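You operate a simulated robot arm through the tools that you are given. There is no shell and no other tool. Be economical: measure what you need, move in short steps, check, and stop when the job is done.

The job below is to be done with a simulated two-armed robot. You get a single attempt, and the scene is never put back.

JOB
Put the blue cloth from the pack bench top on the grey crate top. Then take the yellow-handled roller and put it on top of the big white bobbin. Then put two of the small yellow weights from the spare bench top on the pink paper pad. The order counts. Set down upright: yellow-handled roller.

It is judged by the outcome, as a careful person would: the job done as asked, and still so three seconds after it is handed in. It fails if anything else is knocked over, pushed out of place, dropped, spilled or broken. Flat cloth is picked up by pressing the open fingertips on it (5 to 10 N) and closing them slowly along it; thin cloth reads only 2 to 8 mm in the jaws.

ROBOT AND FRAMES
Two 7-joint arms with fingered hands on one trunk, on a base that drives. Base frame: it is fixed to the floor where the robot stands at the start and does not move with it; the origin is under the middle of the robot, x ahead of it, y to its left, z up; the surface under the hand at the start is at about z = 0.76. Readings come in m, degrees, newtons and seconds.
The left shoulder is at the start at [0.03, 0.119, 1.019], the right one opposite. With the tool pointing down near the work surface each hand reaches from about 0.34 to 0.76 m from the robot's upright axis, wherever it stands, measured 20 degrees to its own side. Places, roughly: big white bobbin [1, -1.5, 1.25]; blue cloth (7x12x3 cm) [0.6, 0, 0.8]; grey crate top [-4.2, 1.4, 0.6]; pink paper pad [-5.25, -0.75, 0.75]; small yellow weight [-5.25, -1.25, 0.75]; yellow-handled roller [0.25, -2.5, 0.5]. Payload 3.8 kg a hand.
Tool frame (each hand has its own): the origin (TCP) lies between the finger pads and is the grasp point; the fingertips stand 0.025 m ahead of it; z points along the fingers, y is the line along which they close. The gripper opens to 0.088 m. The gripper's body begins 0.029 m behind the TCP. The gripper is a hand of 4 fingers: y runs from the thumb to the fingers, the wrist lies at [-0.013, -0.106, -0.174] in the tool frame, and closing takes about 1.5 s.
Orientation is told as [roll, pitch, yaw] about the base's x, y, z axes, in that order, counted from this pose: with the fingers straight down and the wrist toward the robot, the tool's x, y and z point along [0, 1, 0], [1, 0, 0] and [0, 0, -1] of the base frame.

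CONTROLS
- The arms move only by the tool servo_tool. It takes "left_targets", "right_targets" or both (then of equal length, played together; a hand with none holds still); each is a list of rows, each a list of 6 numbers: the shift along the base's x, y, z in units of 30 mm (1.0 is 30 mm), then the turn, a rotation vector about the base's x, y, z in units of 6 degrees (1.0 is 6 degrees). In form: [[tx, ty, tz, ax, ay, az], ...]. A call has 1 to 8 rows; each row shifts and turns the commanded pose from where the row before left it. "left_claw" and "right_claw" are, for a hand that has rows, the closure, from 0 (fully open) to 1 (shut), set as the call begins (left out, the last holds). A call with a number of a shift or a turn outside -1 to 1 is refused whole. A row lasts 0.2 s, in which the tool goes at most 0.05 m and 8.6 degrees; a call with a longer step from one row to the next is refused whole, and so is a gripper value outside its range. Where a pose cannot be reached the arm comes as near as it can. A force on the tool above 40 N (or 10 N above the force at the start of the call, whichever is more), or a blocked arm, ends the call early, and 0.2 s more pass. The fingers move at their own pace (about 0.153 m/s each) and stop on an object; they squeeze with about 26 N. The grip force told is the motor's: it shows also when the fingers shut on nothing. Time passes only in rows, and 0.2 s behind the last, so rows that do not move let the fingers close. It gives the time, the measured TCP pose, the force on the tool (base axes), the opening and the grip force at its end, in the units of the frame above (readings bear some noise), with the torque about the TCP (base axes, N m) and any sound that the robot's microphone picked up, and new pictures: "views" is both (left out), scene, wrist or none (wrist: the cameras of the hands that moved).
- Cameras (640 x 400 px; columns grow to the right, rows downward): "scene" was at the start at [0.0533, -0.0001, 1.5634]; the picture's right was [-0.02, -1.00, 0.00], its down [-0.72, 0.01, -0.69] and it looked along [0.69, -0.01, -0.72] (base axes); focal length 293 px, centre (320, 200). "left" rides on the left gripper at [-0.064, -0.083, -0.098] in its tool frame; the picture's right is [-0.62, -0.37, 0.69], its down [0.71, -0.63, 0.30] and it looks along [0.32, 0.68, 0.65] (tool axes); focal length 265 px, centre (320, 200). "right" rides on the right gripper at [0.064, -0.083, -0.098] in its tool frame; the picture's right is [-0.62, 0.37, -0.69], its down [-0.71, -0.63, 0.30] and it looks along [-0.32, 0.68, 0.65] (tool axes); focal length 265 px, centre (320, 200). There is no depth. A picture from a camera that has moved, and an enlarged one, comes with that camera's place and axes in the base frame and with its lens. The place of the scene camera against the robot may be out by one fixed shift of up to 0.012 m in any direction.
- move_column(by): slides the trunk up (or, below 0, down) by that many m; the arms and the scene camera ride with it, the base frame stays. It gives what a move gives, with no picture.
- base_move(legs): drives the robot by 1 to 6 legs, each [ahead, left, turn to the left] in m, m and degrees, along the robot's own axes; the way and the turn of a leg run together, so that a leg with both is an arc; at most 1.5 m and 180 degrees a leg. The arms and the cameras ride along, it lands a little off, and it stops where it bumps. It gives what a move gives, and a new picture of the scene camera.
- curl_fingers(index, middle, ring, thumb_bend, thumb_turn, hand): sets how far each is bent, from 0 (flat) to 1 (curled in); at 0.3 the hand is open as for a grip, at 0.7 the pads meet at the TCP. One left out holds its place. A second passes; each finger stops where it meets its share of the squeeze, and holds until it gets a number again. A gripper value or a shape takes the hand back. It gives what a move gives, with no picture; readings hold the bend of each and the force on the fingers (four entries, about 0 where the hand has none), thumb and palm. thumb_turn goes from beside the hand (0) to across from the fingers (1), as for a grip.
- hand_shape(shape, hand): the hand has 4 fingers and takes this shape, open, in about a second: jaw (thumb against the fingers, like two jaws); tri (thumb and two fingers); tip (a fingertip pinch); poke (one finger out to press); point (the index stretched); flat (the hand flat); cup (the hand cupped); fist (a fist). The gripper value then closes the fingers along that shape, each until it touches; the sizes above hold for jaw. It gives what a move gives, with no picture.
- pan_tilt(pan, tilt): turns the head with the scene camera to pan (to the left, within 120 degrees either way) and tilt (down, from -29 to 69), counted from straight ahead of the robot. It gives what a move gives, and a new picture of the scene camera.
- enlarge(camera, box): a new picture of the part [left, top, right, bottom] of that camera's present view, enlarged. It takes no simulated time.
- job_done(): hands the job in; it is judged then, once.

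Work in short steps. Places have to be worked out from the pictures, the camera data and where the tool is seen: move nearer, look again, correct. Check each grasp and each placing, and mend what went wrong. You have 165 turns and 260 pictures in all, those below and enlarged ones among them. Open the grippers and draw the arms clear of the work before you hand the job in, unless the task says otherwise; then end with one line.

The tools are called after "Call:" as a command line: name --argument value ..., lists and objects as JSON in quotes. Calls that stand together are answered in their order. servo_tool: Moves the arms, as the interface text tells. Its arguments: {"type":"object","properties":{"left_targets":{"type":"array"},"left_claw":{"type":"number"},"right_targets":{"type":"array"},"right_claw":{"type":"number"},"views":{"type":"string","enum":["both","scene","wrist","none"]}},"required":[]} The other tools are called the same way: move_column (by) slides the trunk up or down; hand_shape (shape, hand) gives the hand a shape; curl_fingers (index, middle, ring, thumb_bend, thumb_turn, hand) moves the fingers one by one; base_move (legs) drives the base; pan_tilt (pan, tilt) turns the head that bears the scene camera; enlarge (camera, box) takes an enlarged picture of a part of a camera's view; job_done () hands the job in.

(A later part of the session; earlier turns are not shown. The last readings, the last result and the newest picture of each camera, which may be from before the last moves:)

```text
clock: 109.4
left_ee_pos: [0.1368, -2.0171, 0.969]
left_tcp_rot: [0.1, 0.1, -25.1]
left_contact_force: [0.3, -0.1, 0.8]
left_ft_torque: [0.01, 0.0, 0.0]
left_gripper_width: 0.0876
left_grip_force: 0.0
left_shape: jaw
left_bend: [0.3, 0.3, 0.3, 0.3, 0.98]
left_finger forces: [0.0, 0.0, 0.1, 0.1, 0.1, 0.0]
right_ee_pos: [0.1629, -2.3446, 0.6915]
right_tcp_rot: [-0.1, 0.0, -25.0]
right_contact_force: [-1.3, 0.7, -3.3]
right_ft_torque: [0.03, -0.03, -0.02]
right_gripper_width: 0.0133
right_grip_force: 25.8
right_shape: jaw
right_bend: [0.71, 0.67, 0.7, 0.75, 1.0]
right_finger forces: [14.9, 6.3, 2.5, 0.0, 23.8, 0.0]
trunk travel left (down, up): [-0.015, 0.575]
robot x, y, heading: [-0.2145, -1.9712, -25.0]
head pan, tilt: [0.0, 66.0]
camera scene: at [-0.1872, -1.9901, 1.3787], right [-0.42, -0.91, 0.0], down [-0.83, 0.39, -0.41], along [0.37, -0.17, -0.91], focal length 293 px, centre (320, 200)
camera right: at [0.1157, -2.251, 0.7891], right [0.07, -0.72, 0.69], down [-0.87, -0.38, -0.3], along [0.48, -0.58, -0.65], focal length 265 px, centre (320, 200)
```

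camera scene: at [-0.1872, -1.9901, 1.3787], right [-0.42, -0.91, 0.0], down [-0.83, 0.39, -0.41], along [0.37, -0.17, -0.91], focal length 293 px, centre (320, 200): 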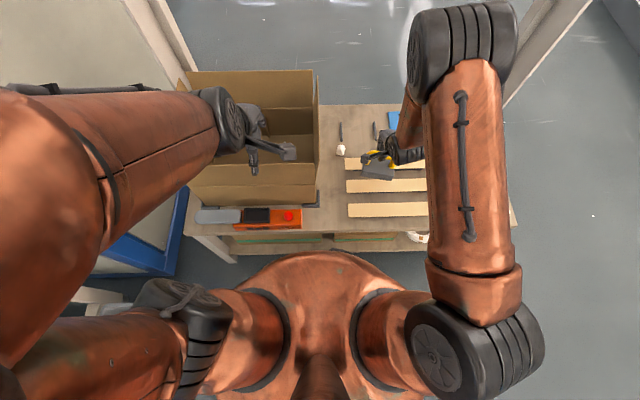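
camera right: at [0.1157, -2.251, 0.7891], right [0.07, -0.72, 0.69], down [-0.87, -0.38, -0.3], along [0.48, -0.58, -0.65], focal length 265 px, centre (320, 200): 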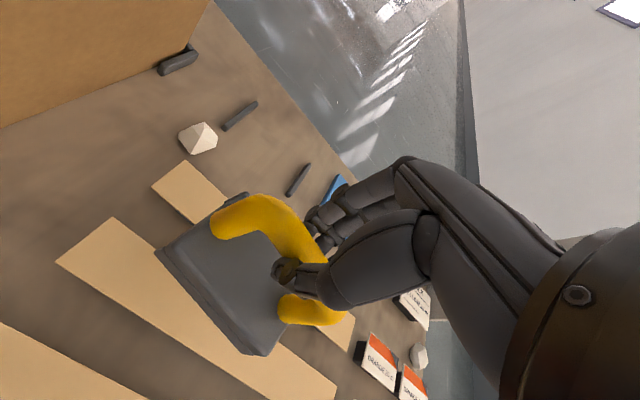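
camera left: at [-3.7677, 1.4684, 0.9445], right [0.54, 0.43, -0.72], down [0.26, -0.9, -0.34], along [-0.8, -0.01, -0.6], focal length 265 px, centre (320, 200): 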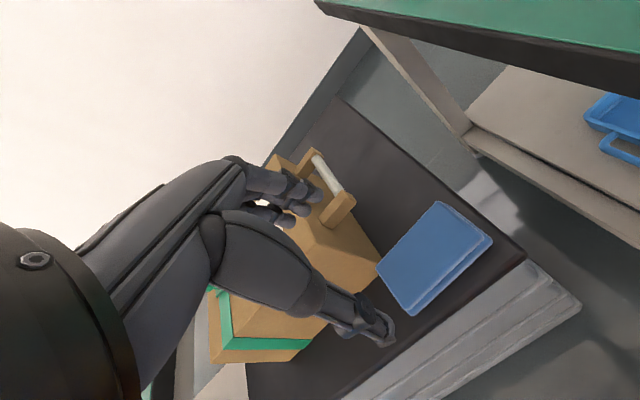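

The roller comes along level. I back the base away from the rack, and strafe right to go around the rack's free end.

Call:
base_move --legs '[[-0.5, 0, 0], [0, -1.2, 0]]'

Call:
pan_tilt --pan 0 --tilt 30

```text
clock: 118.1
left_ee_pos: [-0.8283, -2.9228, 0.9696]
left_tcp_rot: [0.0, 0.2, -24.6]
left_contact_force: [-1.0, -0.6, 0.1]
left_ft_torque: [0.02, 0.01, 0.02]
left_gripper_width: 0.0879
left_grip_force: 0.1
left_shape: jaw
left_bend: [0.3, 0.3, 0.3, 0.3, 0.98]
left_finger forces: [0.0, 0.0, 0.0, 0.0, 0.1, 0.0]
right_ee_pos: [-0.7985, -3.2494, 0.692]
right_tcp_rot: [0.0, 0.1, -24.6]
right_contact_force: [-0.4, 0.0, -3.7]
right_ft_torque: [0.02, -0.04, 0.01]
right_gripper_width: 0.0133
right_grip_force: 26.1
right_shape: jaw
right_bend: [0.71, 0.67, 0.7, 0.75, 1.0]
right_finger forces: [15.1, 5.9, 2.6, 0.0, 23.9, 0.1]
trunk travel left (down, up): [-0.015, 0.575]
robot x, y, heading: [-1.1806, -2.8814, -24.7]
head pan, tilt: [0.0, 66.0]
camera scene: at [-1.1509, -2.8982, 1.3787], right [-0.42, -0.91, 0.0], down [-0.83, 0.38, -0.41], along [0.37, -0.17, -0.91], focal length 293 px, centre (320, 200)
```

scene: 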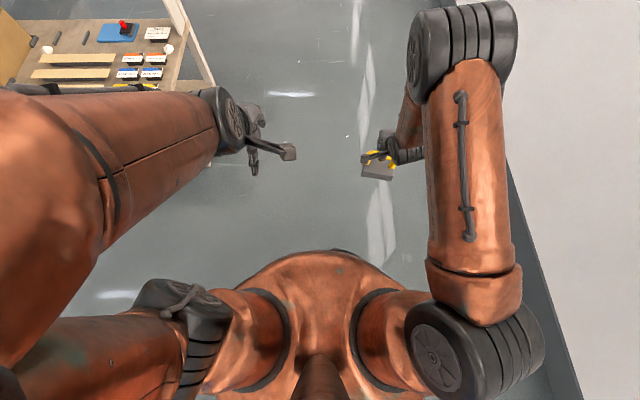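

```text
clock: 119.2
left_ee_pos: [-0.8272, -2.922, 0.968]
left_tcp_rot: [0.1, 0.3, -24.5]
left_contact_force: [0.0, 0.2, -0.3]
left_ft_torque: [-0.05, 0.01, -0.01]
left_gripper_width: 0.0877
left_grip_force: 0.1
left_shape: jaw
left_bend: [0.3, 0.3, 0.3, 0.3, 0.98]
left_finger forces: [0.0, 0.0, 0.0, 0.0, 0.0, 0.0]
right_ee_pos: [-0.7976, -3.2484, 0.6906]
right_tcp_rot: [0.0, 0.1, -24.6]
right_contact_force: [0.3, -0.1, -3.3]
right_ft_torque: [0.03, -0.01, -0.03]
right_gripper_width: 0.0132
right_grip_force: 26.1
right_shape: jaw
right_bend: [0.71, 0.67, 0.7, 0.75, 1.0]
right_finger forces: [15.1, 6.0, 2.7, 0.0, 23.8, 0.0]
trunk travel left (down, up): [-0.015, 0.575]
robot x, y, heading: [-1.1812, -2.8852, -24.7]
head pan, tilt: [0.0, 30.0]
camera scene: at [-1.1226, -2.9109, 1.4273], right [-0.42, -0.91, 0.0], down [-0.46, 0.21, -0.87], along [0.79, -0.36, -0.5], focal length 293 px, centre (320, 200)
```

scene: 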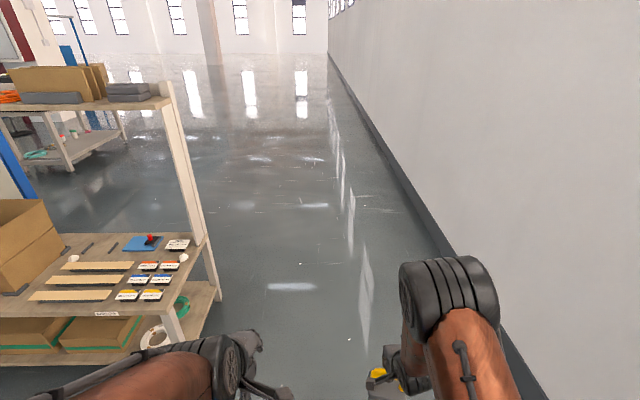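

The lane between rack and wall is clear (wall ~1 m to my right). I drive ahead past the rack and turn left to face the machine's right side.

Call:
base_move --legs '[[1.5, 0, 0], [0.4, 0, 0], [0, 0, 88]]'

```text
clock: 132.3
left_ee_pos: [0.5556, -3.3491, 0.9675]
left_tcp_rot: [0.1, 0.2, 63.2]
left_contact_force: [0.6, -0.5, -0.2]
left_ft_torque: [0.01, -0.01, 0.02]
left_gripper_width: 0.0875
left_grip_force: 0.0
left_shape: jaw
left_bend: [0.3, 0.3, 0.3, 0.3, 0.98]
left_finger forces: [0.0, 0.1, 0.0, 0.0, 0.2, 0.0]
right_ee_pos: [0.8831, -3.3304, 0.6916]
right_tcp_rot: [0.0, 0.0, 63.2]
right_contact_force: [0.4, -0.2, -3.8]
right_ft_torque: [0.01, 0.0, -0.01]
right_gripper_width: 0.0132
right_grip_force: 26.5
right_shape: jaw
right_bend: [0.71, 0.67, 0.7, 0.75, 1.0]
right_finger forces: [14.9, 5.8, 2.7, 0.1, 23.6, 0.0]
trunk travel left (down, up): [-0.015, 0.575]
robot x, y, heading: [0.4982, -3.6943, 63.0]
head pan, tilt: [0.0, 30.0]
camera scene: at [0.5261, -3.6339, 1.4274], right [0.89, -0.45, 0.0], down [-0.23, -0.45, -0.87], along [0.39, 0.77, -0.5], focal length 293 px, centre (320, 200)
```

scene: 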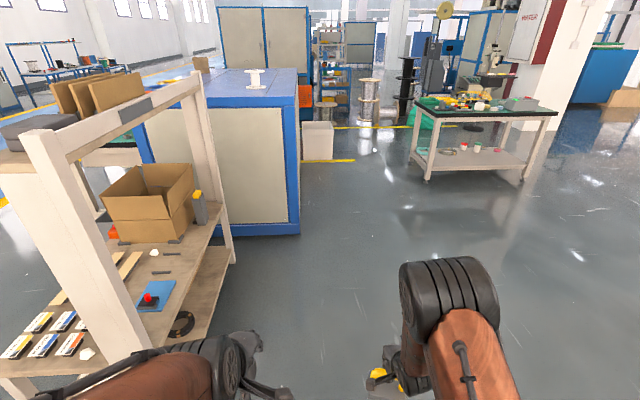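

I can reach the bobbin (about (1.11, -1.53)) from the machine's back side, which is open floor. I raise the trunk and drive there, turning to face it.

Call:
move_column --by 0.55

Call:
base_move --legs '[[1.2, -0.3, 0], [0.88, -0.225, 0], [0, 0, 90]]'

```text
refused: 0.55 is not a number from -0.4 to 0.4
```

```text
clock: 146.8
left_ee_pos: [1.5565, -2.0216, 0.9683]
left_tcp_rot: [0.1, 0.3, 152.4]
left_contact_force: [0.9, -0.6, -1.0]
left_ft_torque: [0.01, 0.01, -0.02]
left_gripper_width: 0.0877
left_grip_force: 0.0
left_shape: jaw
left_bend: [0.3, 0.3, 0.3, 0.3, 0.98]
left_finger forces: [0.1, 0.0, 0.0, 0.0, 0.0, 0.0]
right_ee_pos: [1.5446, -1.6939, 0.6911]
right_tcp_rot: [0.0, 0.1, 152.5]
right_contact_force: [1.2, 0.5, -3.5]
right_ft_torque: [-0.03, 0.03, 0.01]
right_gripper_width: 0.0129
right_grip_force: 26.3
right_shape: jaw
right_bend: [0.71, 0.67, 0.7, 0.75, 0.99]
right_finger forces: [14.6, 5.8, 2.8, 0.1, 23.3, 0.1]
trunk travel left (down, up): [-0.015, 0.575]
robot x, y, heading: [1.9031, -2.0811, 152.5]
head pan, tilt: [0.0, 30.0]
camera scene: at [1.8355, -2.0446, 1.4274], right [0.46, 0.89, 0.0], down [0.44, -0.23, -0.87], along [-0.77, 0.4, -0.5], focal length 293 px, centre (320, 200)
```

scene: 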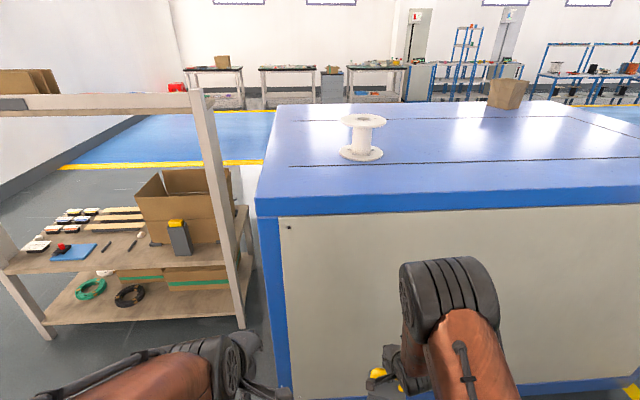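

The bobbin stands near the back-left of the view, reachable. I raise the trunk in two moves and look at it.

Call:
move_column --by 0.4

Call:
move_column --by 0.15

Call:
pan_tilt --pan 0 --tilt 40

Call:
enlarge --camera "scene" --box '[300, 80, 460, 180]'

```text
clock: 150.6
left_ee_pos: [1.5556, -2.0215, 1.3676]
left_tcp_rot: [0.1, 0.1, 152.4]
left_contact_force: [-0.5, 0.2, 0.8]
left_ft_torque: [-0.01, 0.03, 0.02]
left_gripper_width: 0.0878
left_grip_force: 0.1
left_shape: jaw
left_bend: [0.3, 0.3, 0.3, 0.3, 0.98]
left_finger forces: [0.0, 0.1, 0.1, 0.1, 0.1, 0.0]
right_ee_pos: [1.5444, -1.6929, 1.0911]
right_tcp_rot: [0.0, 0.1, 152.6]
right_contact_force: [0.0, 0.4, -3.5]
right_ft_torque: [0.02, 0.0, 0.01]
right_gripper_width: 0.0131
right_grip_force: 26.0
right_shape: jaw
right_bend: [0.71, 0.67, 0.7, 0.75, 0.99]
right_finger forces: [14.8, 5.9, 2.6, 0.1, 23.2, 0.0]
trunk travel left (down, up): [-0.415, 0.175]
robot x, y, heading: [1.9074, -2.0763, 152.5]
head pan, tilt: [0.0, 30.0]
```

```text
clock: 152.3
left_ee_pos: [1.5565, -2.0203, 1.5176]
left_tcp_rot: [0.0, 0.2, 152.4]
left_contact_force: [-0.9, -0.8, 0.4]
left_ft_torque: [0.02, 0.01, -0.02]
left_gripper_width: 0.0877
left_grip_force: 0.0
left_shape: jaw
left_bend: [0.3, 0.3, 0.3, 0.3, 0.98]
left_finger forces: [0.0, 0.0, 0.0, 0.1, 0.0, 0.0]
right_ee_pos: [1.5432, -1.6929, 1.2408]
right_tcp_rot: [0.0, 0.1, 152.5]
right_contact_force: [-0.2, 0.1, -2.3]
right_ft_torque: [-0.03, 0.01, 0.01]
right_gripper_width: 0.0128
right_grip_force: 26.5
right_shape: jaw
right_bend: [0.71, 0.67, 0.7, 0.75, 0.99]
right_finger forces: [14.7, 5.8, 2.7, 0.1, 23.4, 0.0]
trunk travel left (down, up): [-0.565, 0.025]
robot x, y, heading: [1.904, -2.0802, 152.3]
head pan, tilt: [0.0, 30.0]
```

```text
clock: 153.1
left_ee_pos: [1.5557, -2.0207, 1.5176]
left_tcp_rot: [0.1, 0.3, 152.4]
left_contact_force: [0.7, -1.0, 0.7]
left_ft_torque: [0.0, -0.02, -0.03]
left_gripper_width: 0.0878
left_grip_force: 0.1
left_shape: jaw
left_bend: [0.3, 0.3, 0.3, 0.3, 0.98]
left_finger forces: [0.1, 0.1, 0.1, 0.0, 0.0, 0.0]
right_ee_pos: [1.5426, -1.6929, 1.2406]
right_tcp_rot: [0.0, 0.0, 152.5]
right_contact_force: [0.1, 0.3, -2.9]
right_ft_torque: [0.01, 0.01, -0.02]
right_gripper_width: 0.0131
right_grip_force: 26.2
right_shape: jaw
right_bend: [0.71, 0.67, 0.7, 0.75, 0.99]
right_finger forces: [14.6, 5.8, 2.7, 0.0, 23.3, 0.0]
trunk travel left (down, up): [-0.565, 0.025]
robot x, y, heading: [1.9036, -2.0807, 152.5]
head pan, tilt: [0.0, 40.0]
camera scene: at [1.8401, -2.0469, 1.9621], right [0.46, 0.89, 0.0], down [0.57, -0.3, -0.77], along [-0.68, 0.35, -0.64], focal length 293 px, centre (320, 200)
```

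scene: 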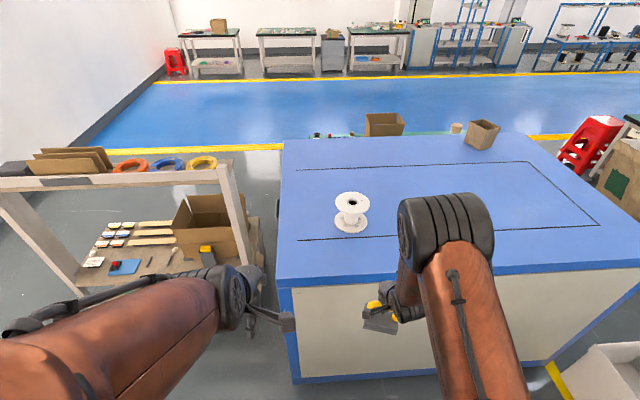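

```text
4.00 times, centred on (380, 130) of scene
camera zoom: at [1.8401, -2.0469, 1.9621], right [0.46, 0.89, 0.0], down [0.57, -0.3, -0.77], along [-0.68, 0.35, -0.64], focal length 1173 px, centre (80, 480)
```

zoom: 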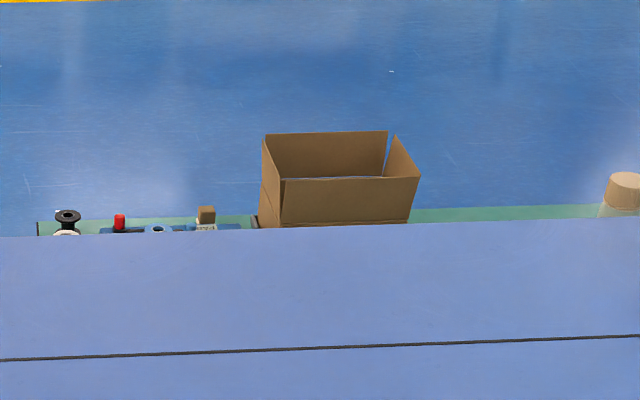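

I enlarge the bobbin itself.

Call:
enlarge --camera "scene" --box '[304, 178, 400, 238]'

```text
6.67 times, centred on (352, 208) of scene
camera zoom: at [1.8401, -2.0469, 1.9621], right [0.46, 0.89, 0.0], down [0.57, -0.3, -0.77], along [-0.68, 0.35, -0.64], focal length 1955 px, centre (107, 147)
```

zoom: 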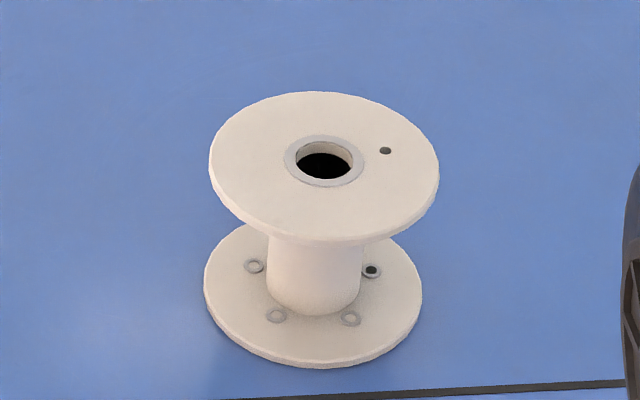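

The bobbin's top flange centre is at about (1.075, -1.50, 1.17), 14 cm across. I raise the roller well above it, then drive 0.40 m closer.

Call:
servo_tool --right_targets '[[0, 0, 0.9, 0, 0, 0], [0, 0, 0.9, 0, 0, 0], [0, 0, 0.9, 0, 0, 0], [0, 0, 0.9, 0, 0, 0], [0, 0, 0.9, 0, 0, 0], [0, 0, 0.9, 0, 0, 0], [0, 0, 0, 0, 0, 0]]' --views "none"

Call:
base_move --legs '[[0.38, 0, 0]]'

Call:
servo_tool --right_targets '[[0, 0, 0, 0, 0, 0]]' --views "wrist"

```text
clock: 154.7
left_ee_pos: [1.5553, -2.0207, 1.5182]
left_tcp_rot: [0.1, 0.1, 152.4]
left_contact_force: [0.6, -0.6, 0.4]
left_ft_torque: [0.0, -0.04, 0.01]
left_gripper_width: 0.0877
left_grip_force: 0.1
left_shape: jaw
left_bend: [0.3, 0.3, 0.3, 0.3, 0.98]
left_finger forces: [0.0, 0.0, 0.0, 0.0, 0.0, 0.0]
right_ee_pos: [1.5441, -1.6915, 1.4032]
right_tcp_rot: [0.0, 0.1, 152.5]
right_contact_force: [-0.9, 1.0, -3.2]
right_ft_torque: [0.0, -0.03, -0.01]
right_gripper_width: 0.013
right_grip_force: 25.7
right_shape: jaw
right_bend: [0.71, 0.71, 0.7, 0.75, 0.99]
right_finger forces: [14.5, 5.8, 2.6, 0.0, 23.2, 0.1]
trunk travel left (down, up): [-0.565, 0.025]
robot x, y, heading: [1.9081, -2.0772, 152.3]
head pan, tilt: [0.0, 40.0]
```

```text
clock: 157.1
left_ee_pos: [1.2235, -1.8438, 1.5186]
left_tcp_rot: [0.1, 0.1, 152.3]
left_contact_force: [0.2, 0.0, -0.4]
left_ft_torque: [0.01, -0.03, -0.03]
left_gripper_width: 0.0874
left_grip_force: 0.1
left_shape: jaw
left_bend: [0.3, 0.3, 0.3, 0.3, 0.98]
left_finger forces: [0.0, 0.0, 0.1, 0.1, 0.0, 0.1]
right_ee_pos: [1.2137, -1.5156, 1.4023]
right_tcp_rot: [-0.1, 0.1, 152.2]
right_contact_force: [0.1, -0.1, -3.3]
right_ft_torque: [0.01, 0.0, 0.03]
right_gripper_width: 0.0128
right_grip_force: 25.9
right_shape: jaw
right_bend: [0.71, 0.71, 0.7, 0.75, 0.99]
right_finger forces: [14.6, 5.8, 2.7, 0.0, 23.2, 0.0]
trunk travel left (down, up): [-0.565, 0.025]
robot x, y, heading: [1.5733, -1.9006, 152.4]
head pan, tilt: [0.0, 40.0]
camera scene: at [1.5085, -1.8727, 1.9621], right [0.47, 0.88, 0.0], down [0.57, -0.3, -0.77], along [-0.68, 0.36, -0.64], focal length 293 px, centre (320, 200)
```

scene: 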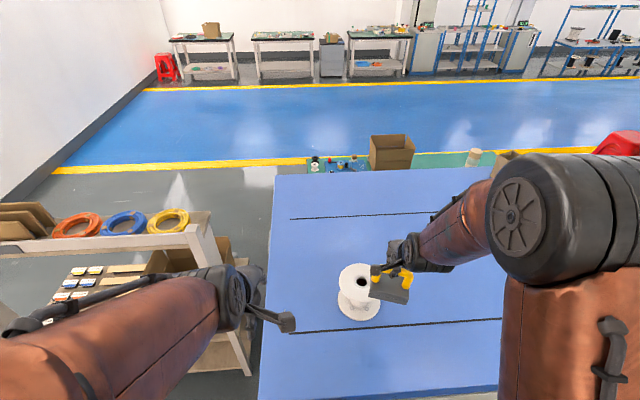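

```text
clock: 157.4
left_ee_pos: [1.2246, -1.8453, 1.5178]
left_tcp_rot: [0.1, 0.0, 152.2]
left_contact_force: [0.4, 0.1, 0.5]
left_ft_torque: [-0.01, 0.01, 0.02]
left_gripper_width: 0.0876
left_grip_force: 0.0
left_shape: jaw
left_bend: [0.3, 0.3, 0.3, 0.3, 0.98]
left_finger forces: [0.0, 0.0, 0.0, 0.0, 0.1, 0.0]
right_ee_pos: [1.2134, -1.5181, 1.4029]
right_tcp_rot: [-0.1, 0.2, 152.2]
right_contact_force: [-1.0, 0.5, -3.3]
right_ft_torque: [-0.01, -0.01, 0.02]
right_gripper_width: 0.0128
right_grip_force: 25.7
right_shape: jaw
right_bend: [0.71, 0.71, 0.7, 0.75, 0.99]
right_finger forces: [14.7, 5.8, 2.6, 0.0, 23.1, 0.0]
trunk travel left (down, up): [-0.565, 0.025]
robot x, y, heading: [1.5673, -1.9041, 152.0]
head pan, tilt: [0.0, 40.0]
camera right: at [1.2576, -1.6128, 1.5004], right [-0.04, 0.72, 0.69], down [0.89, 0.34, -0.3], along [-0.45, 0.61, -0.66], focal length 265 px, centre (320, 200)
```

right: 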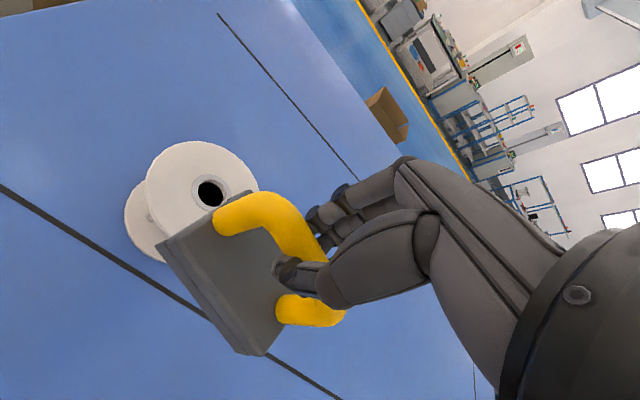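

The wrist view puts the flange centre at (1.093, -1.504). I carry the roller over it at z≈1.37 and look again.

Call:
servo_tool --right_targets '[[-0.8, 0.09, 0, 0, 0, 0], [-0.8, 0.09, 0, 0, 0, 0], [-0.8, 0.09, 0, 0, 0, 0], [-0.8, 0.09, 0, 0, 0, 0], [-0.8, 0.1, 0, 0, 0, 0], [0, 0, -0.5, 0, 0, 0], [0, 0, -0.5, 0, 0, 0], [0, 0, 0, 0, 0, 0]]'

```text
clock: 159.2
left_ee_pos: [1.2225, -1.8443, 1.5174]
left_tcp_rot: [0.1, 0.2, 152.3]
left_contact_force: [1.2, 0.0, -0.7]
left_ft_torque: [0.01, 0.02, 0.0]
left_gripper_width: 0.0879
left_grip_force: 0.1
left_shape: jaw
left_bend: [0.3, 0.3, 0.3, 0.3, 0.98]
left_finger forces: [0.0, 0.0, 0.0, 0.0, 0.1, 0.0]
right_ee_pos: [1.0895, -1.5015, 1.3715]
right_tcp_rot: [0.0, 0.0, 152.2]
right_contact_force: [0.1, -0.4, -2.9]
right_ft_torque: [0.02, 0.02, 0.02]
right_gripper_width: 0.0132
right_grip_force: 25.8
right_shape: jaw
right_bend: [0.71, 0.71, 0.7, 0.75, 0.99]
right_finger forces: [14.6, 5.7, 2.5, 0.1, 23.3, 0.0]
trunk travel left (down, up): [-0.565, 0.025]
robot x, y, heading: [1.5736, -1.9022, 152.2]
head pan, tilt: [0.0, 40.0]
camera scene: at [1.506, -1.8717, 1.962], right [0.47, 0.88, 0.0], down [0.57, -0.3, -0.77], along [-0.68, 0.36, -0.64], focal length 293 px, centre (320, 200)
camera right: at [1.1335, -1.5973, 1.4695], right [-0.04, 0.72, 0.69], down [0.89, 0.34, -0.3], along [-0.45, 0.61, -0.66], focal length 265 px, centre (320, 200)
```

scene: 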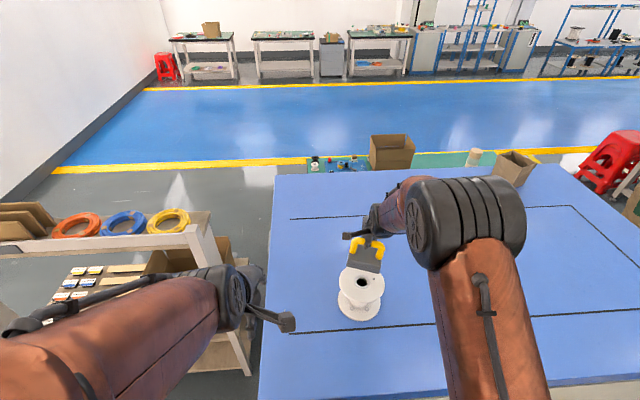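
right: 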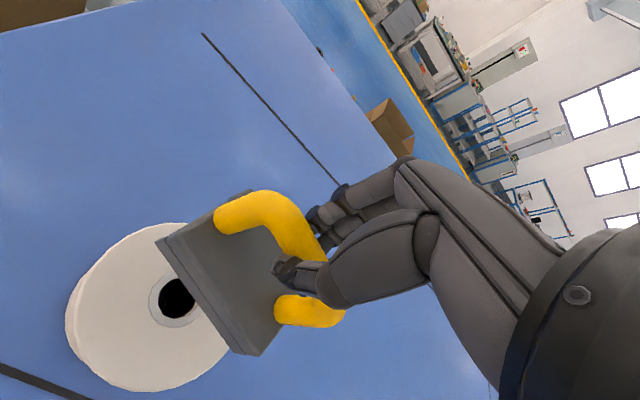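

Intersecting the two wrist views puts the flange centre at (1.111, -1.516, 1.20), and the scene camera agrees. I correct and lower slowly.

Call:
servo_tool --right_targets '[[0.7, -0.48, 0, 0, 0, 0], [0, 0, -0.5, 0, 0, 0], [0, 0, -0.5, 0, 0, 0], [0, 0, -0.3, 0, 0, 0], [0, 0, 0, 0, 0, 0]]'

```text
clock: 160.4
left_ee_pos: [1.2222, -1.8427, 1.5175]
left_tcp_rot: [0.2, 0.1, 152.2]
left_contact_force: [-0.1, 0.1, 0.5]
left_ft_torque: [0.0, 0.0, 0.01]
left_gripper_width: 0.0879
left_grip_force: 0.1
left_shape: jaw
left_bend: [0.3, 0.3, 0.3, 0.3, 0.98]
left_finger forces: [0.0, 0.0, 0.1, 0.0, 0.0, 0.1]
right_ee_pos: [1.1147, -1.5174, 1.3334]
right_tcp_rot: [0.0, 0.1, 152.2]
right_contact_force: [-0.5, 0.5, -3.4]
right_ft_torque: [0.0, -0.01, -0.02]
right_gripper_width: 0.0132
right_grip_force: 26.5
right_shape: jaw
right_bend: [0.71, 0.71, 0.7, 0.75, 0.99]
right_finger forces: [14.6, 5.7, 2.7, 0.1, 23.0, 0.0]
trunk travel left (down, up): [-0.565, 0.025]
robot x, y, heading: [1.5733, -1.8999, 152.4]
head pan, tilt: [0.0, 40.0]
camera scene: at [1.5066, -1.8719, 1.962], right [0.47, 0.88, 0.0], down [0.57, -0.3, -0.77], along [-0.68, 0.36, -0.64], focal length 293 px, centre (320, 200)
camera right: at [1.159, -1.6134, 1.4312], right [-0.04, 0.72, 0.69], down [0.89, 0.34, -0.3], along [-0.45, 0.61, -0.65], focal length 265 px, centre (320, 200)
```

scene: 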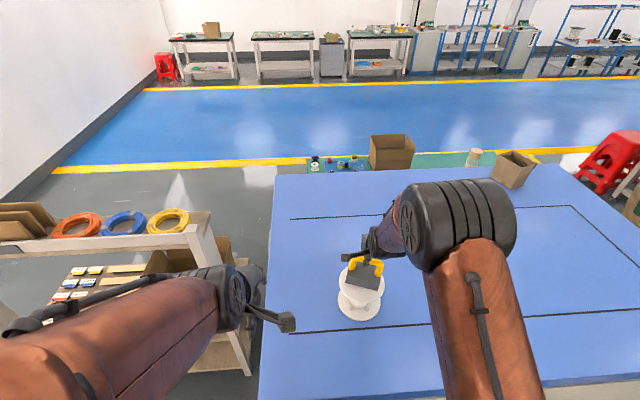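
right: 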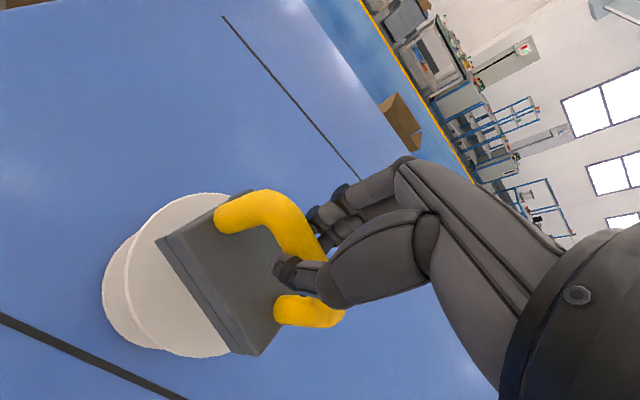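

I enlarge to check centring before touchdown.

Call:
enlarge --camera "scene" --box '[312, 235, 424, 325]'

```text
4.44 times, centred on (368, 280) of scene
camera zoom: at [1.5066, -1.8719, 1.962], right [0.47, 0.88, 0.0], down [0.57, -0.3, -0.77], along [-0.68, 0.36, -0.64], focal length 1303 px, centre (107, -156)
```

zoom: 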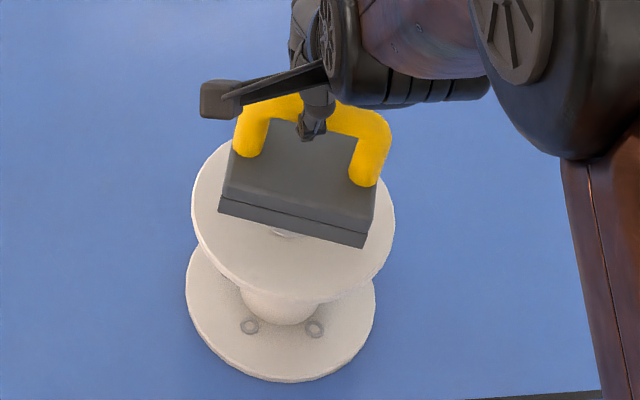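

The roller is nearly centred; I nudge it 5 mm farther and lower gently until contact.

Call:
servo_tool --right_targets '[[-0.2, 0.1, -0.2, 0, 0, 0], [0, 0, -0.2, 0, 0, 0], [0, 0, -0.15, 0, 0, 0], [0, 0, -0.1, 0, 0, 0], [0, 0, 0, 0, 0, 0]]' --views "none"

```text
clock: 161.7
left_ee_pos: [1.2232, -1.8434, 1.5177]
left_tcp_rot: [0.1, 0.2, 152.2]
left_contact_force: [-0.1, 0.0, 0.9]
left_ft_torque: [0.03, -0.03, -0.02]
left_gripper_width: 0.0877
left_grip_force: 0.1
left_shape: jaw
left_bend: [0.3, 0.3, 0.3, 0.3, 0.98]
left_finger forces: [0.0, 0.0, 0.0, 0.1, 0.1, 0.0]
right_ee_pos: [1.1067, -1.5138, 1.3143]
right_tcp_rot: [0.0, 0.2, 152.2]
right_contact_force: [0.2, -0.3, -4.0]
right_ft_torque: [-0.01, 0.0, -0.01]
right_gripper_width: 0.0126
right_grip_force: 25.6
right_shape: jaw
right_bend: [0.71, 0.71, 0.7, 0.75, 0.99]
right_finger forces: [14.6, 5.6, 2.7, 0.1, 23.0, 0.1]
trunk travel left (down, up): [-0.565, 0.025]
robot x, y, heading: [1.5704, -1.9081, 152.4]
head pan, tilt: [0.0, 40.0]
```

No contact yet (still 3–4 N hanging). I lower on in small steps.

Call:
servo_tool --right_targets '[[0, 0, -0.12, 0, 0, 0], [0, 0, -0.12, 0, 0, 0], [0, 0, -0.1, 0, 0, 0], [0, 0, 0, 0, 0, 0]]' --views "wrist"

```text
clock: 162.7
left_ee_pos: [1.2239, -1.8435, 1.519]
left_tcp_rot: [0.2, 0.2, 152.1]
left_contact_force: [0.0, 0.3, -0.1]
left_ft_torque: [0.03, 0.02, -0.01]
left_gripper_width: 0.0875
left_grip_force: 0.0
left_shape: jaw
left_bend: [0.3, 0.3, 0.3, 0.3, 0.98]
left_finger forces: [0.0, 0.1, 0.1, 0.0, 0.1, 0.0]
right_ee_pos: [1.1067, -1.5135, 1.3043]
right_tcp_rot: [0.0, 0.1, 152.2]
right_contact_force: [0.0, 0.4, 0.0]
right_ft_torque: [0.09, -0.06, 0.01]
right_gripper_width: 0.013
right_grip_force: 26.0
right_shape: jaw
right_bend: [0.71, 0.71, 0.7, 0.76, 0.99]
right_finger forces: [15.0, 5.5, 3.2, 0.0, 23.2, 0.1]
trunk travel left (down, up): [-0.565, 0.025]
robot x, y, heading: [1.5744, -1.9032, 151.9]
head pan, tilt: [0.0, 40.0]
camera right: at [1.1512, -1.6098, 1.4019], right [-0.04, 0.72, 0.69], down [0.89, 0.34, -0.3], along [-0.45, 0.61, -0.65], focal length 265 px, centre (320, 200)
```

right: 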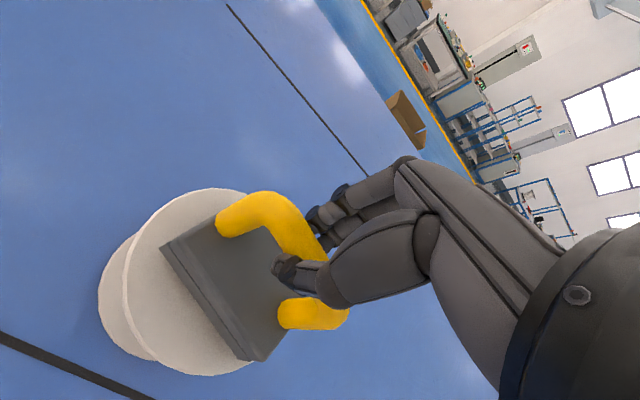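

The weight is now carried by the bobbin (0 N in the hand). I press 2 mm more to seat it, and check from the scene.

Call:
servo_tool --right_targets '[[0, 0, -0.06, 0, 0, 0], [0, 0, 0, 0, 0, 0]]' --views "none"

Call:
enlarge --camera "scene" --box '[312, 235, 424, 325]'

```text
clock: 163.2
left_ee_pos: [1.2233, -1.8449, 1.5191]
left_tcp_rot: [0.1, 0.1, 152.2]
left_contact_force: [-0.7, -0.2, -0.6]
left_ft_torque: [0.02, -0.02, 0.03]
left_gripper_width: 0.0878
left_grip_force: 0.1
left_shape: jaw
left_bend: [0.3, 0.3, 0.3, 0.3, 0.98]
left_finger forces: [0.0, 0.1, 0.0, 0.1, 0.0, 0.1]
right_ee_pos: [1.1081, -1.5139, 1.3024]
right_tcp_rot: [0.0, -0.1, 152.1]
right_contact_force: [0.5, 0.3, 5.3]
right_ft_torque: [0.04, -0.05, 0.04]
right_gripper_width: 0.0133
right_grip_force: 26.0
right_shape: jaw
right_bend: [0.71, 0.72, 0.7, 0.76, 0.99]
right_finger forces: [13.3, 5.7, 3.3, 0.1, 22.3, 0.1]
trunk travel left (down, up): [-0.565, 0.025]
robot x, y, heading: [1.5684, -1.9029, 152.1]
head pan, tilt: [0.0, 40.0]
```

```text
4.44 times, centred on (368, 280) of scene
camera zoom: at [1.5071, -1.8723, 1.9621], right [0.47, 0.88, 0.0], down [0.57, -0.3, -0.77], along [-0.68, 0.36, -0.64], focal length 1303 px, centre (107, -156)
```

zoom: 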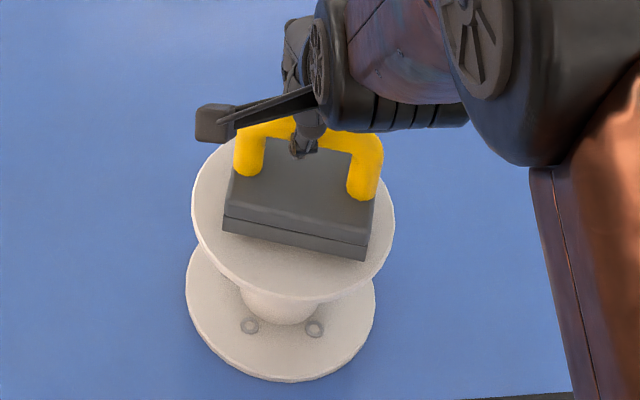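

The roller sits square and well inside the flange. I release it and let it settle before lifting away.

Call:
servo_tool --right_targets '[[0, 0, 0, 0, 0, 0], [0, 0, 0, 0, 0, 0], [0, 0, 0, 0, 0, 0], [0, 0, 0, 0, 0, 0], [0, 0, 0, 0, 0, 0], [0, 0, 0, 0, 0, 0]]' --right_claw 0 --views "wrist"

```text
clock: 164.7
left_ee_pos: [1.2238, -1.8445, 1.5183]
left_tcp_rot: [0.1, 0.1, 152.2]
left_contact_force: [-0.4, 0.3, -0.1]
left_ft_torque: [0.01, 0.05, 0.06]
left_gripper_width: 0.0875
left_grip_force: 0.0
left_shape: jaw
left_bend: [0.3, 0.3, 0.3, 0.3, 0.98]
left_finger forces: [0.0, 0.1, 0.1, 0.1, 0.0, 0.0]
right_ee_pos: [1.107, -1.5135, 1.3023]
right_tcp_rot: [0.1, 0.1, 152.1]
right_contact_force: [0.6, -0.9, -0.1]
right_ft_torque: [0.0, 0.02, -0.01]
right_gripper_width: 0.0877
right_grip_force: 0.1
right_shape: jaw
right_bend: [0.3, 0.3, 0.3, 0.3, 0.98]
right_finger forces: [0.1, 0.0, 0.1, 0.0, 0.0, 0.0]
trunk travel left (down, up): [-0.565, 0.025]
robot x, y, heading: [1.5685, -1.907, 152.0]
head pan, tilt: [0.0, 40.0]
camera right: at [1.1514, -1.61, 1.4002], right [-0.04, 0.72, 0.69], down [0.89, 0.34, -0.3], along [-0.45, 0.61, -0.65], focal length 265 px, centre (320, 200)
```

right: 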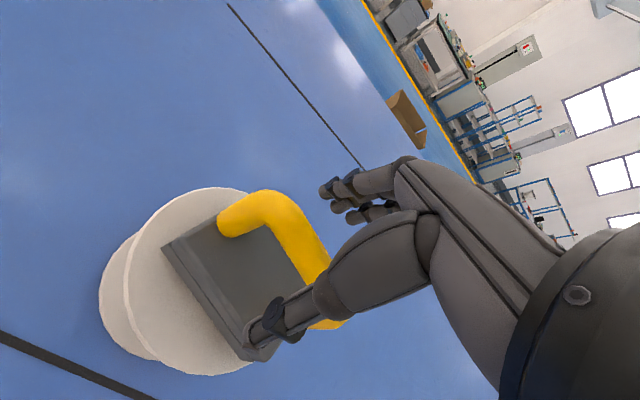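

The roller stands free. I lift the hand straight up.

Call:
servo_tool --right_targets '[[0, 0, 0.5, 0, 0, 0], [0, 0, 0.9, 0, 0, 0], [0, 0, 0.9, 0, 0, 0], [0, 0, 0.9, 0, 0, 0], [0, 0, 0.9, 0, 0, 0], [0.6, -0.3, 0.3, 0, 0, 0], [0.9, -0.4, 0, 0, 0, 0], [0.9, -0.4, 0, 0, 0, 0]]'

```text
clock: 166.4
left_ee_pos: [1.2245, -1.8441, 1.518]
left_tcp_rot: [0.1, 0.1, 152.2]
left_contact_force: [0.0, 0.0, 0.1]
left_ft_torque: [0.02, 0.01, 0.03]
left_gripper_width: 0.0879
left_grip_force: 0.0
left_shape: jaw
left_bend: [0.3, 0.3, 0.3, 0.3, 0.98]
left_finger forces: [0.0, 0.1, 0.0, 0.0, 0.0, 0.0]
right_ee_pos: [1.1813, -1.547, 1.4333]
right_tcp_rot: [0.1, 0.1, 152.3]
right_contact_force: [0.4, -1.1, 0.2]
right_ft_torque: [0.0, 0.01, -0.02]
right_gripper_width: 0.0876
right_grip_force: 0.1
right_shape: jaw
right_bend: [0.3, 0.3, 0.3, 0.3, 0.98]
right_finger forces: [0.0, 0.1, 0.1, 0.0, 0.0, 0.1]
trunk travel left (down, up): [-0.565, 0.025]
robot x, y, heading: [1.5725, -1.9015, 152.3]
head pan, tilt: [0.0, 40.0]
camera scene: at [1.5082, -1.8724, 1.9621], right [0.47, 0.88, 0.0], down [0.57, -0.3, -0.77], along [-0.68, 0.36, -0.64], focal length 293 px, centre (320, 200)
camera right: at [1.2259, -1.643, 1.5318], right [-0.04, 0.72, 0.69], down [0.89, 0.34, -0.3], along [-0.45, 0.61, -0.65], focal length 265 px, centre (320, 200)
```

scene: 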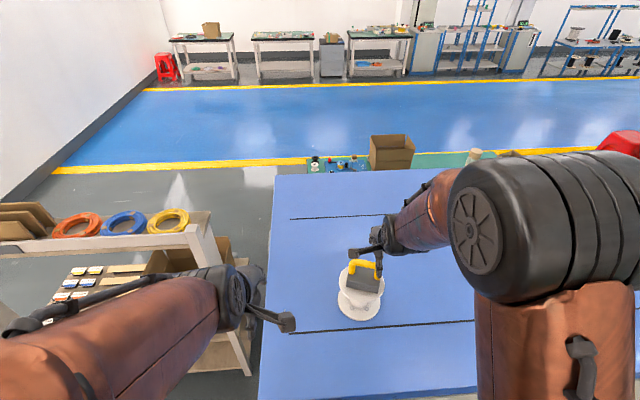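
right: 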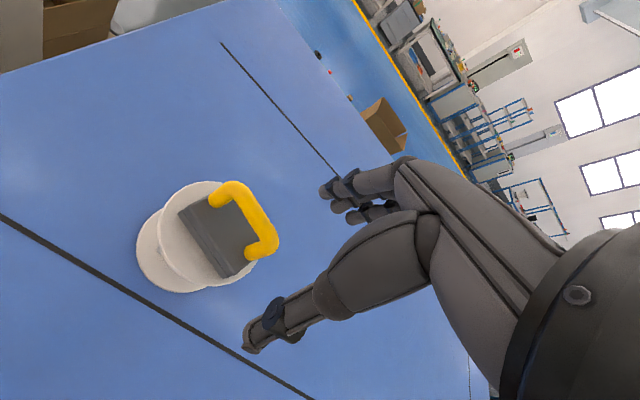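

The roller stands upright on the bobbin, untouched by my withdrawal. I back off and sidestep left to the lane beside the rack.

Call:
base_move --legs '[[-0.6, 0, 0], [0.1, 1.1, 0], [0.37, 1.08, 0], [0, 0, 3]]'

Call:
move_column --by -0.35

```text
clock: 181.0
left_ee_pos: [0.2962, -3.8316, 1.5188]
left_tcp_rot: [0.2, 0.0, 154.9]
left_contact_force: [0.0, -0.4, -0.3]
left_ft_torque: [0.01, 0.01, -0.03]
left_gripper_width: 0.0877
left_grip_force: 0.0
left_shape: jaw
left_bend: [0.3, 0.3, 0.3, 0.3, 0.98]
left_finger forces: [0.0, 0.1, 0.1, 0.1, 0.0, 0.1]
right_ee_pos: [0.2402, -3.5357, 1.4336]
right_tcp_rot: [0.0, 0.1, 154.9]
right_contact_force: [0.0, -0.3, -0.8]
right_ft_torque: [0.01, 0.02, 0.02]
right_gripper_width: 0.0877
right_grip_force: 0.1
right_shape: jaw
right_bend: [0.3, 0.3, 0.3, 0.3, 0.98]
right_finger forces: [0.0, 0.0, 0.1, 0.0, 0.0, 0.0]
trunk travel left (down, up): [-0.565, 0.025]
robot x, y, heading: [0.6496, -3.8732, 154.9]
head pan, tilt: [0.0, 40.0]
camera scene: at [0.5813, -3.8445, 1.9621], right [0.42, 0.91, 0.0], down [0.58, -0.27, -0.77], along [-0.69, 0.32, -0.64], focal length 293 px, centre (320, 200)
```

scene: 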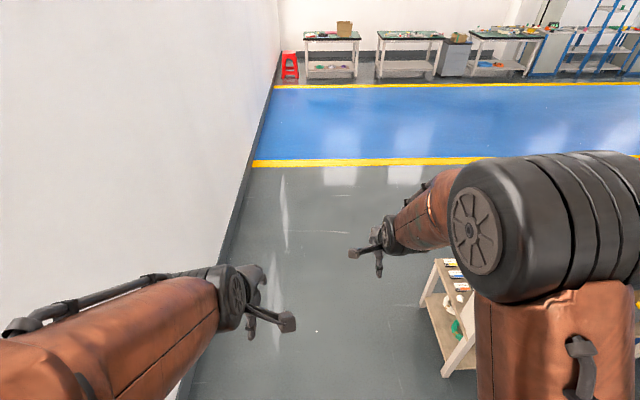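

```text
clock: 184.4
left_ee_pos: [0.297, -3.8323, 1.1679]
left_tcp_rot: [0.1, 0.1, 154.9]
left_contact_force: [-0.5, 0.2, -0.2]
left_ft_torque: [0.0, 0.01, 0.02]
left_gripper_width: 0.0876
left_grip_force: 0.0
left_shape: jaw
left_bend: [0.3, 0.3, 0.3, 0.3, 0.98]
left_finger forces: [0.0, 0.0, 0.0, 0.0, 0.1, 0.0]
right_ee_pos: [0.2385, -3.5373, 1.0844]
right_tcp_rot: [0.0, 0.2, 154.9]
right_contact_force: [-0.8, 0.3, -0.5]
right_ft_torque: [-0.03, 0.01, 0.0]
right_gripper_width: 0.0878
right_grip_force: 0.0
right_shape: jaw
right_bend: [0.3, 0.3, 0.3, 0.3, 0.98]
right_finger forces: [0.1, 0.1, 0.0, 0.0, 0.1, 0.0]
trunk travel left (down, up): [-0.215, 0.375]
robot x, y, heading: [0.6487, -3.8747, 154.8]
head pan, tilt: [0.0, 40.0]
```

The lane ahead leads straight across the aisle to the spare bench. I drive on and stop about a metre short of it.

Call:
base_move --legs '[[1.5, 0, 1], [1.5, 0, 0], [1.5, 0, 0], [0.5, 0, 0]]'

```text
clock: 208.4
left_ee_pos: [-4.2308, -1.7414, 1.1684]
left_tcp_rot: [0.1, 0.2, 153.9]
left_contact_force: [-0.4, -0.1, 0.7]
left_ft_torque: [0.01, 0.01, 0.02]
left_gripper_width: 0.0877
left_grip_force: 0.1
left_shape: jaw
left_bend: [0.3, 0.3, 0.3, 0.3, 0.98]
left_finger forces: [0.0, 0.0, 0.1, 0.0, 0.1, 0.0]
right_ee_pos: [-4.2829, -1.445, 1.0821]
right_tcp_rot: [0.0, 0.1, 153.9]
right_contact_force: [-0.6, 0.4, -0.5]
right_ft_torque: [-0.01, -0.02, 0.0]
right_gripper_width: 0.0876
right_grip_force: 0.1
right_shape: jaw
right_bend: [0.3, 0.3, 0.3, 0.3, 0.98]
right_finger forces: [0.0, 0.1, 0.1, 0.0, 0.0, 0.0]
trunk travel left (down, up): [-0.215, 0.375]
robot x, y, heading: [-3.8808, -1.7888, 153.6]
head pan, tilt: [0.0, 40.0]
camera scene: at [-3.9462, -1.7604, 1.612], right [0.44, 0.9, 0.0], down [0.58, -0.28, -0.77], along [-0.69, 0.34, -0.64], focal length 293 px, centre (320, 200)
```

scene: 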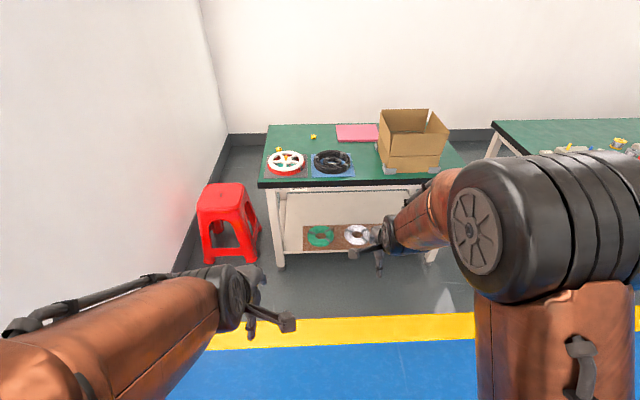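

I see the pink pad at the back beside the carton and small yellow weights to its left. I enlarge.

Call:
enlarge --camera "scene" --box '[255, 100, 465, 200]'

```text
3.05 times, centred on (360, 150) of scene
camera zoom: at [-3.9462, -1.7604, 1.612], right [0.44, 0.9, 0.0], down [0.58, -0.28, -0.77], along [-0.69, 0.34, -0.64], focal length 894 px, centre (198, 352)
```

zoom: 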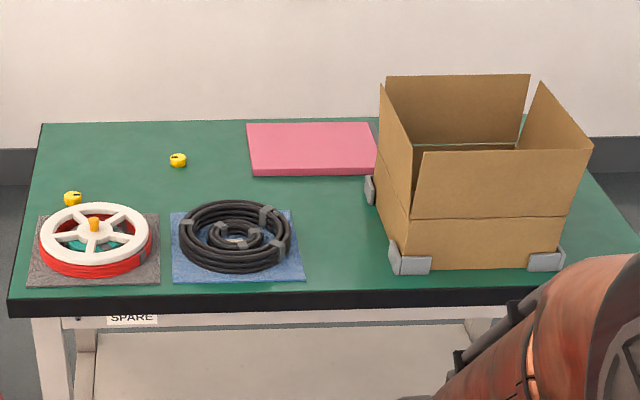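

Two yellow weights: A about (-5.43, -1.08), B about (-5.38, -1.32); pad centre about (-5.35, -0.81). I raise the right hand out of the carton's way and drive up close to the bench.

Call:
servo_tool --right_targets '[[0, 0, 0.9, 0, 0, 0], [0, 0, 0.9, 0, 0, 0], [0, 0, 0.9, 0, 0, 0], [0, 0, 0.9, 0, 0, 0], [0.3, 0, 0, 0, 0, 0]]' --views "none"

Call:
base_move --legs '[[0, 0, 2.4], [0.75, -0.155, 0]]'

Call:
pan_tilt --pan 0 --tilt 50

```text
clock: 209.6
left_ee_pos: [-4.2292, -1.7413, 1.1673]
left_tcp_rot: [0.2, 0.0, 154.0]
left_contact_force: [-1.2, -0.3, -0.2]
left_ft_torque: [-0.05, 0.01, 0.0]
left_gripper_width: 0.0879
left_grip_force: 0.1
left_shape: jaw
left_bend: [0.3, 0.3, 0.3, 0.3, 0.98]
left_finger forces: [0.0, 0.0, 0.0, 0.0, 0.0, 0.1]
right_ee_pos: [-4.2725, -1.444, 1.1914]
right_tcp_rot: [0.0, 0.1, 153.8]
right_contact_force: [-0.7, 0.1, -0.5]
right_ft_torque: [0.03, 0.0, 0.01]
right_gripper_width: 0.0878
right_grip_force: 0.0
right_shape: jaw
right_bend: [0.3, 0.3, 0.3, 0.3, 0.98]
right_finger forces: [0.0, 0.0, 0.1, 0.1, 0.0, 0.1]
trunk travel left (down, up): [-0.215, 0.375]
robot x, y, heading: [-3.8805, -1.7908, 153.9]
head pan, tilt: [0.0, 40.0]
```

```text
clock: 214.1
left_ee_pos: [-4.8536, -1.2936, 1.1673]
left_tcp_rot: [0.2, 0.2, 154.3]
left_contact_force: [0.6, 0.6, 0.1]
left_ft_torque: [-0.01, -0.03, -0.01]
left_gripper_width: 0.0876
left_grip_force: 0.0
left_shape: jaw
left_bend: [0.3, 0.3, 0.3, 0.3, 0.98]
left_finger forces: [0.1, 0.0, 0.1, 0.0, 0.1, 0.1]
right_ee_pos: [-4.8983, -0.9968, 1.1906]
right_tcp_rot: [0.0, 0.1, 154.4]
right_contact_force: [0.2, -1.2, -0.2]
right_ft_torque: [-0.01, 0.04, -0.01]
right_gripper_width: 0.0879
right_grip_force: 0.0
right_shape: jaw
right_bend: [0.3, 0.3, 0.3, 0.3, 0.98]
right_finger forces: [0.0, 0.0, 0.0, 0.1, 0.0, 0.0]
trunk travel left (down, up): [-0.215, 0.375]
robot x, y, heading: [-4.5039, -1.3371, 154.5]
head pan, tilt: [0.0, 40.0]
camera scene: at [-4.5678, -1.3101, 1.612], right [0.43, 0.9, 0.0], down [0.58, -0.28, -0.77], along [-0.69, 0.33, -0.64], focal length 293 px, centre (320, 200)
```

scene: 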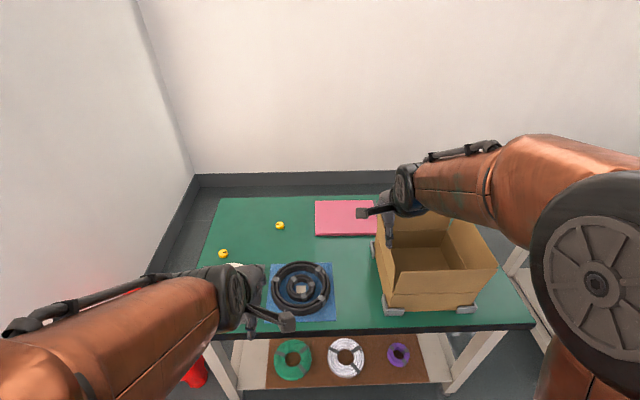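

```text
clock: 214.8
left_ee_pos: [-4.8515, -1.2933, 1.1681]
left_tcp_rot: [0.1, 0.1, 154.2]
left_contact_force: [0.6, 0.2, -0.3]
left_ft_torque: [0.02, -0.04, 0.0]
left_gripper_width: 0.0876
left_grip_force: 0.1
left_shape: jaw
left_bend: [0.3, 0.3, 0.3, 0.3, 0.98]
left_finger forces: [0.0, 0.1, 0.1, 0.0, 0.0, 0.0]
right_ee_pos: [-4.8985, -0.9971, 1.1917]
right_tcp_rot: [-0.1, 0.1, 154.4]
right_contact_force: [0.7, 0.1, -0.5]
right_ft_torque: [-0.01, -0.01, 0.01]
right_gripper_width: 0.0876
right_grip_force: 0.1
right_shape: jaw
right_bend: [0.3, 0.3, 0.3, 0.3, 0.98]
right_finger forces: [0.0, 0.0, 0.0, 0.1, 0.0, 0.0]
trunk travel left (down, up): [-0.215, 0.375]
robot x, y, heading: [-4.5012, -1.34, 154.4]
head pan, tilt: [0.0, 50.0]
camera scene: at [-4.56, -1.314, 1.5979], right [0.43, 0.9, 0.0], down [0.69, -0.33, -0.64], along [-0.58, 0.28, -0.77], focal length 293 px, centre (320, 200)
```

scene: 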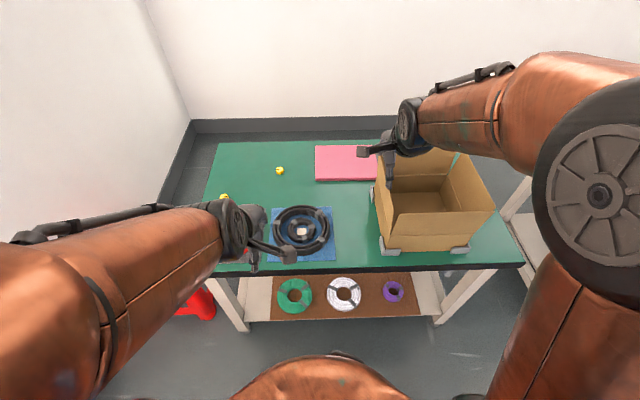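

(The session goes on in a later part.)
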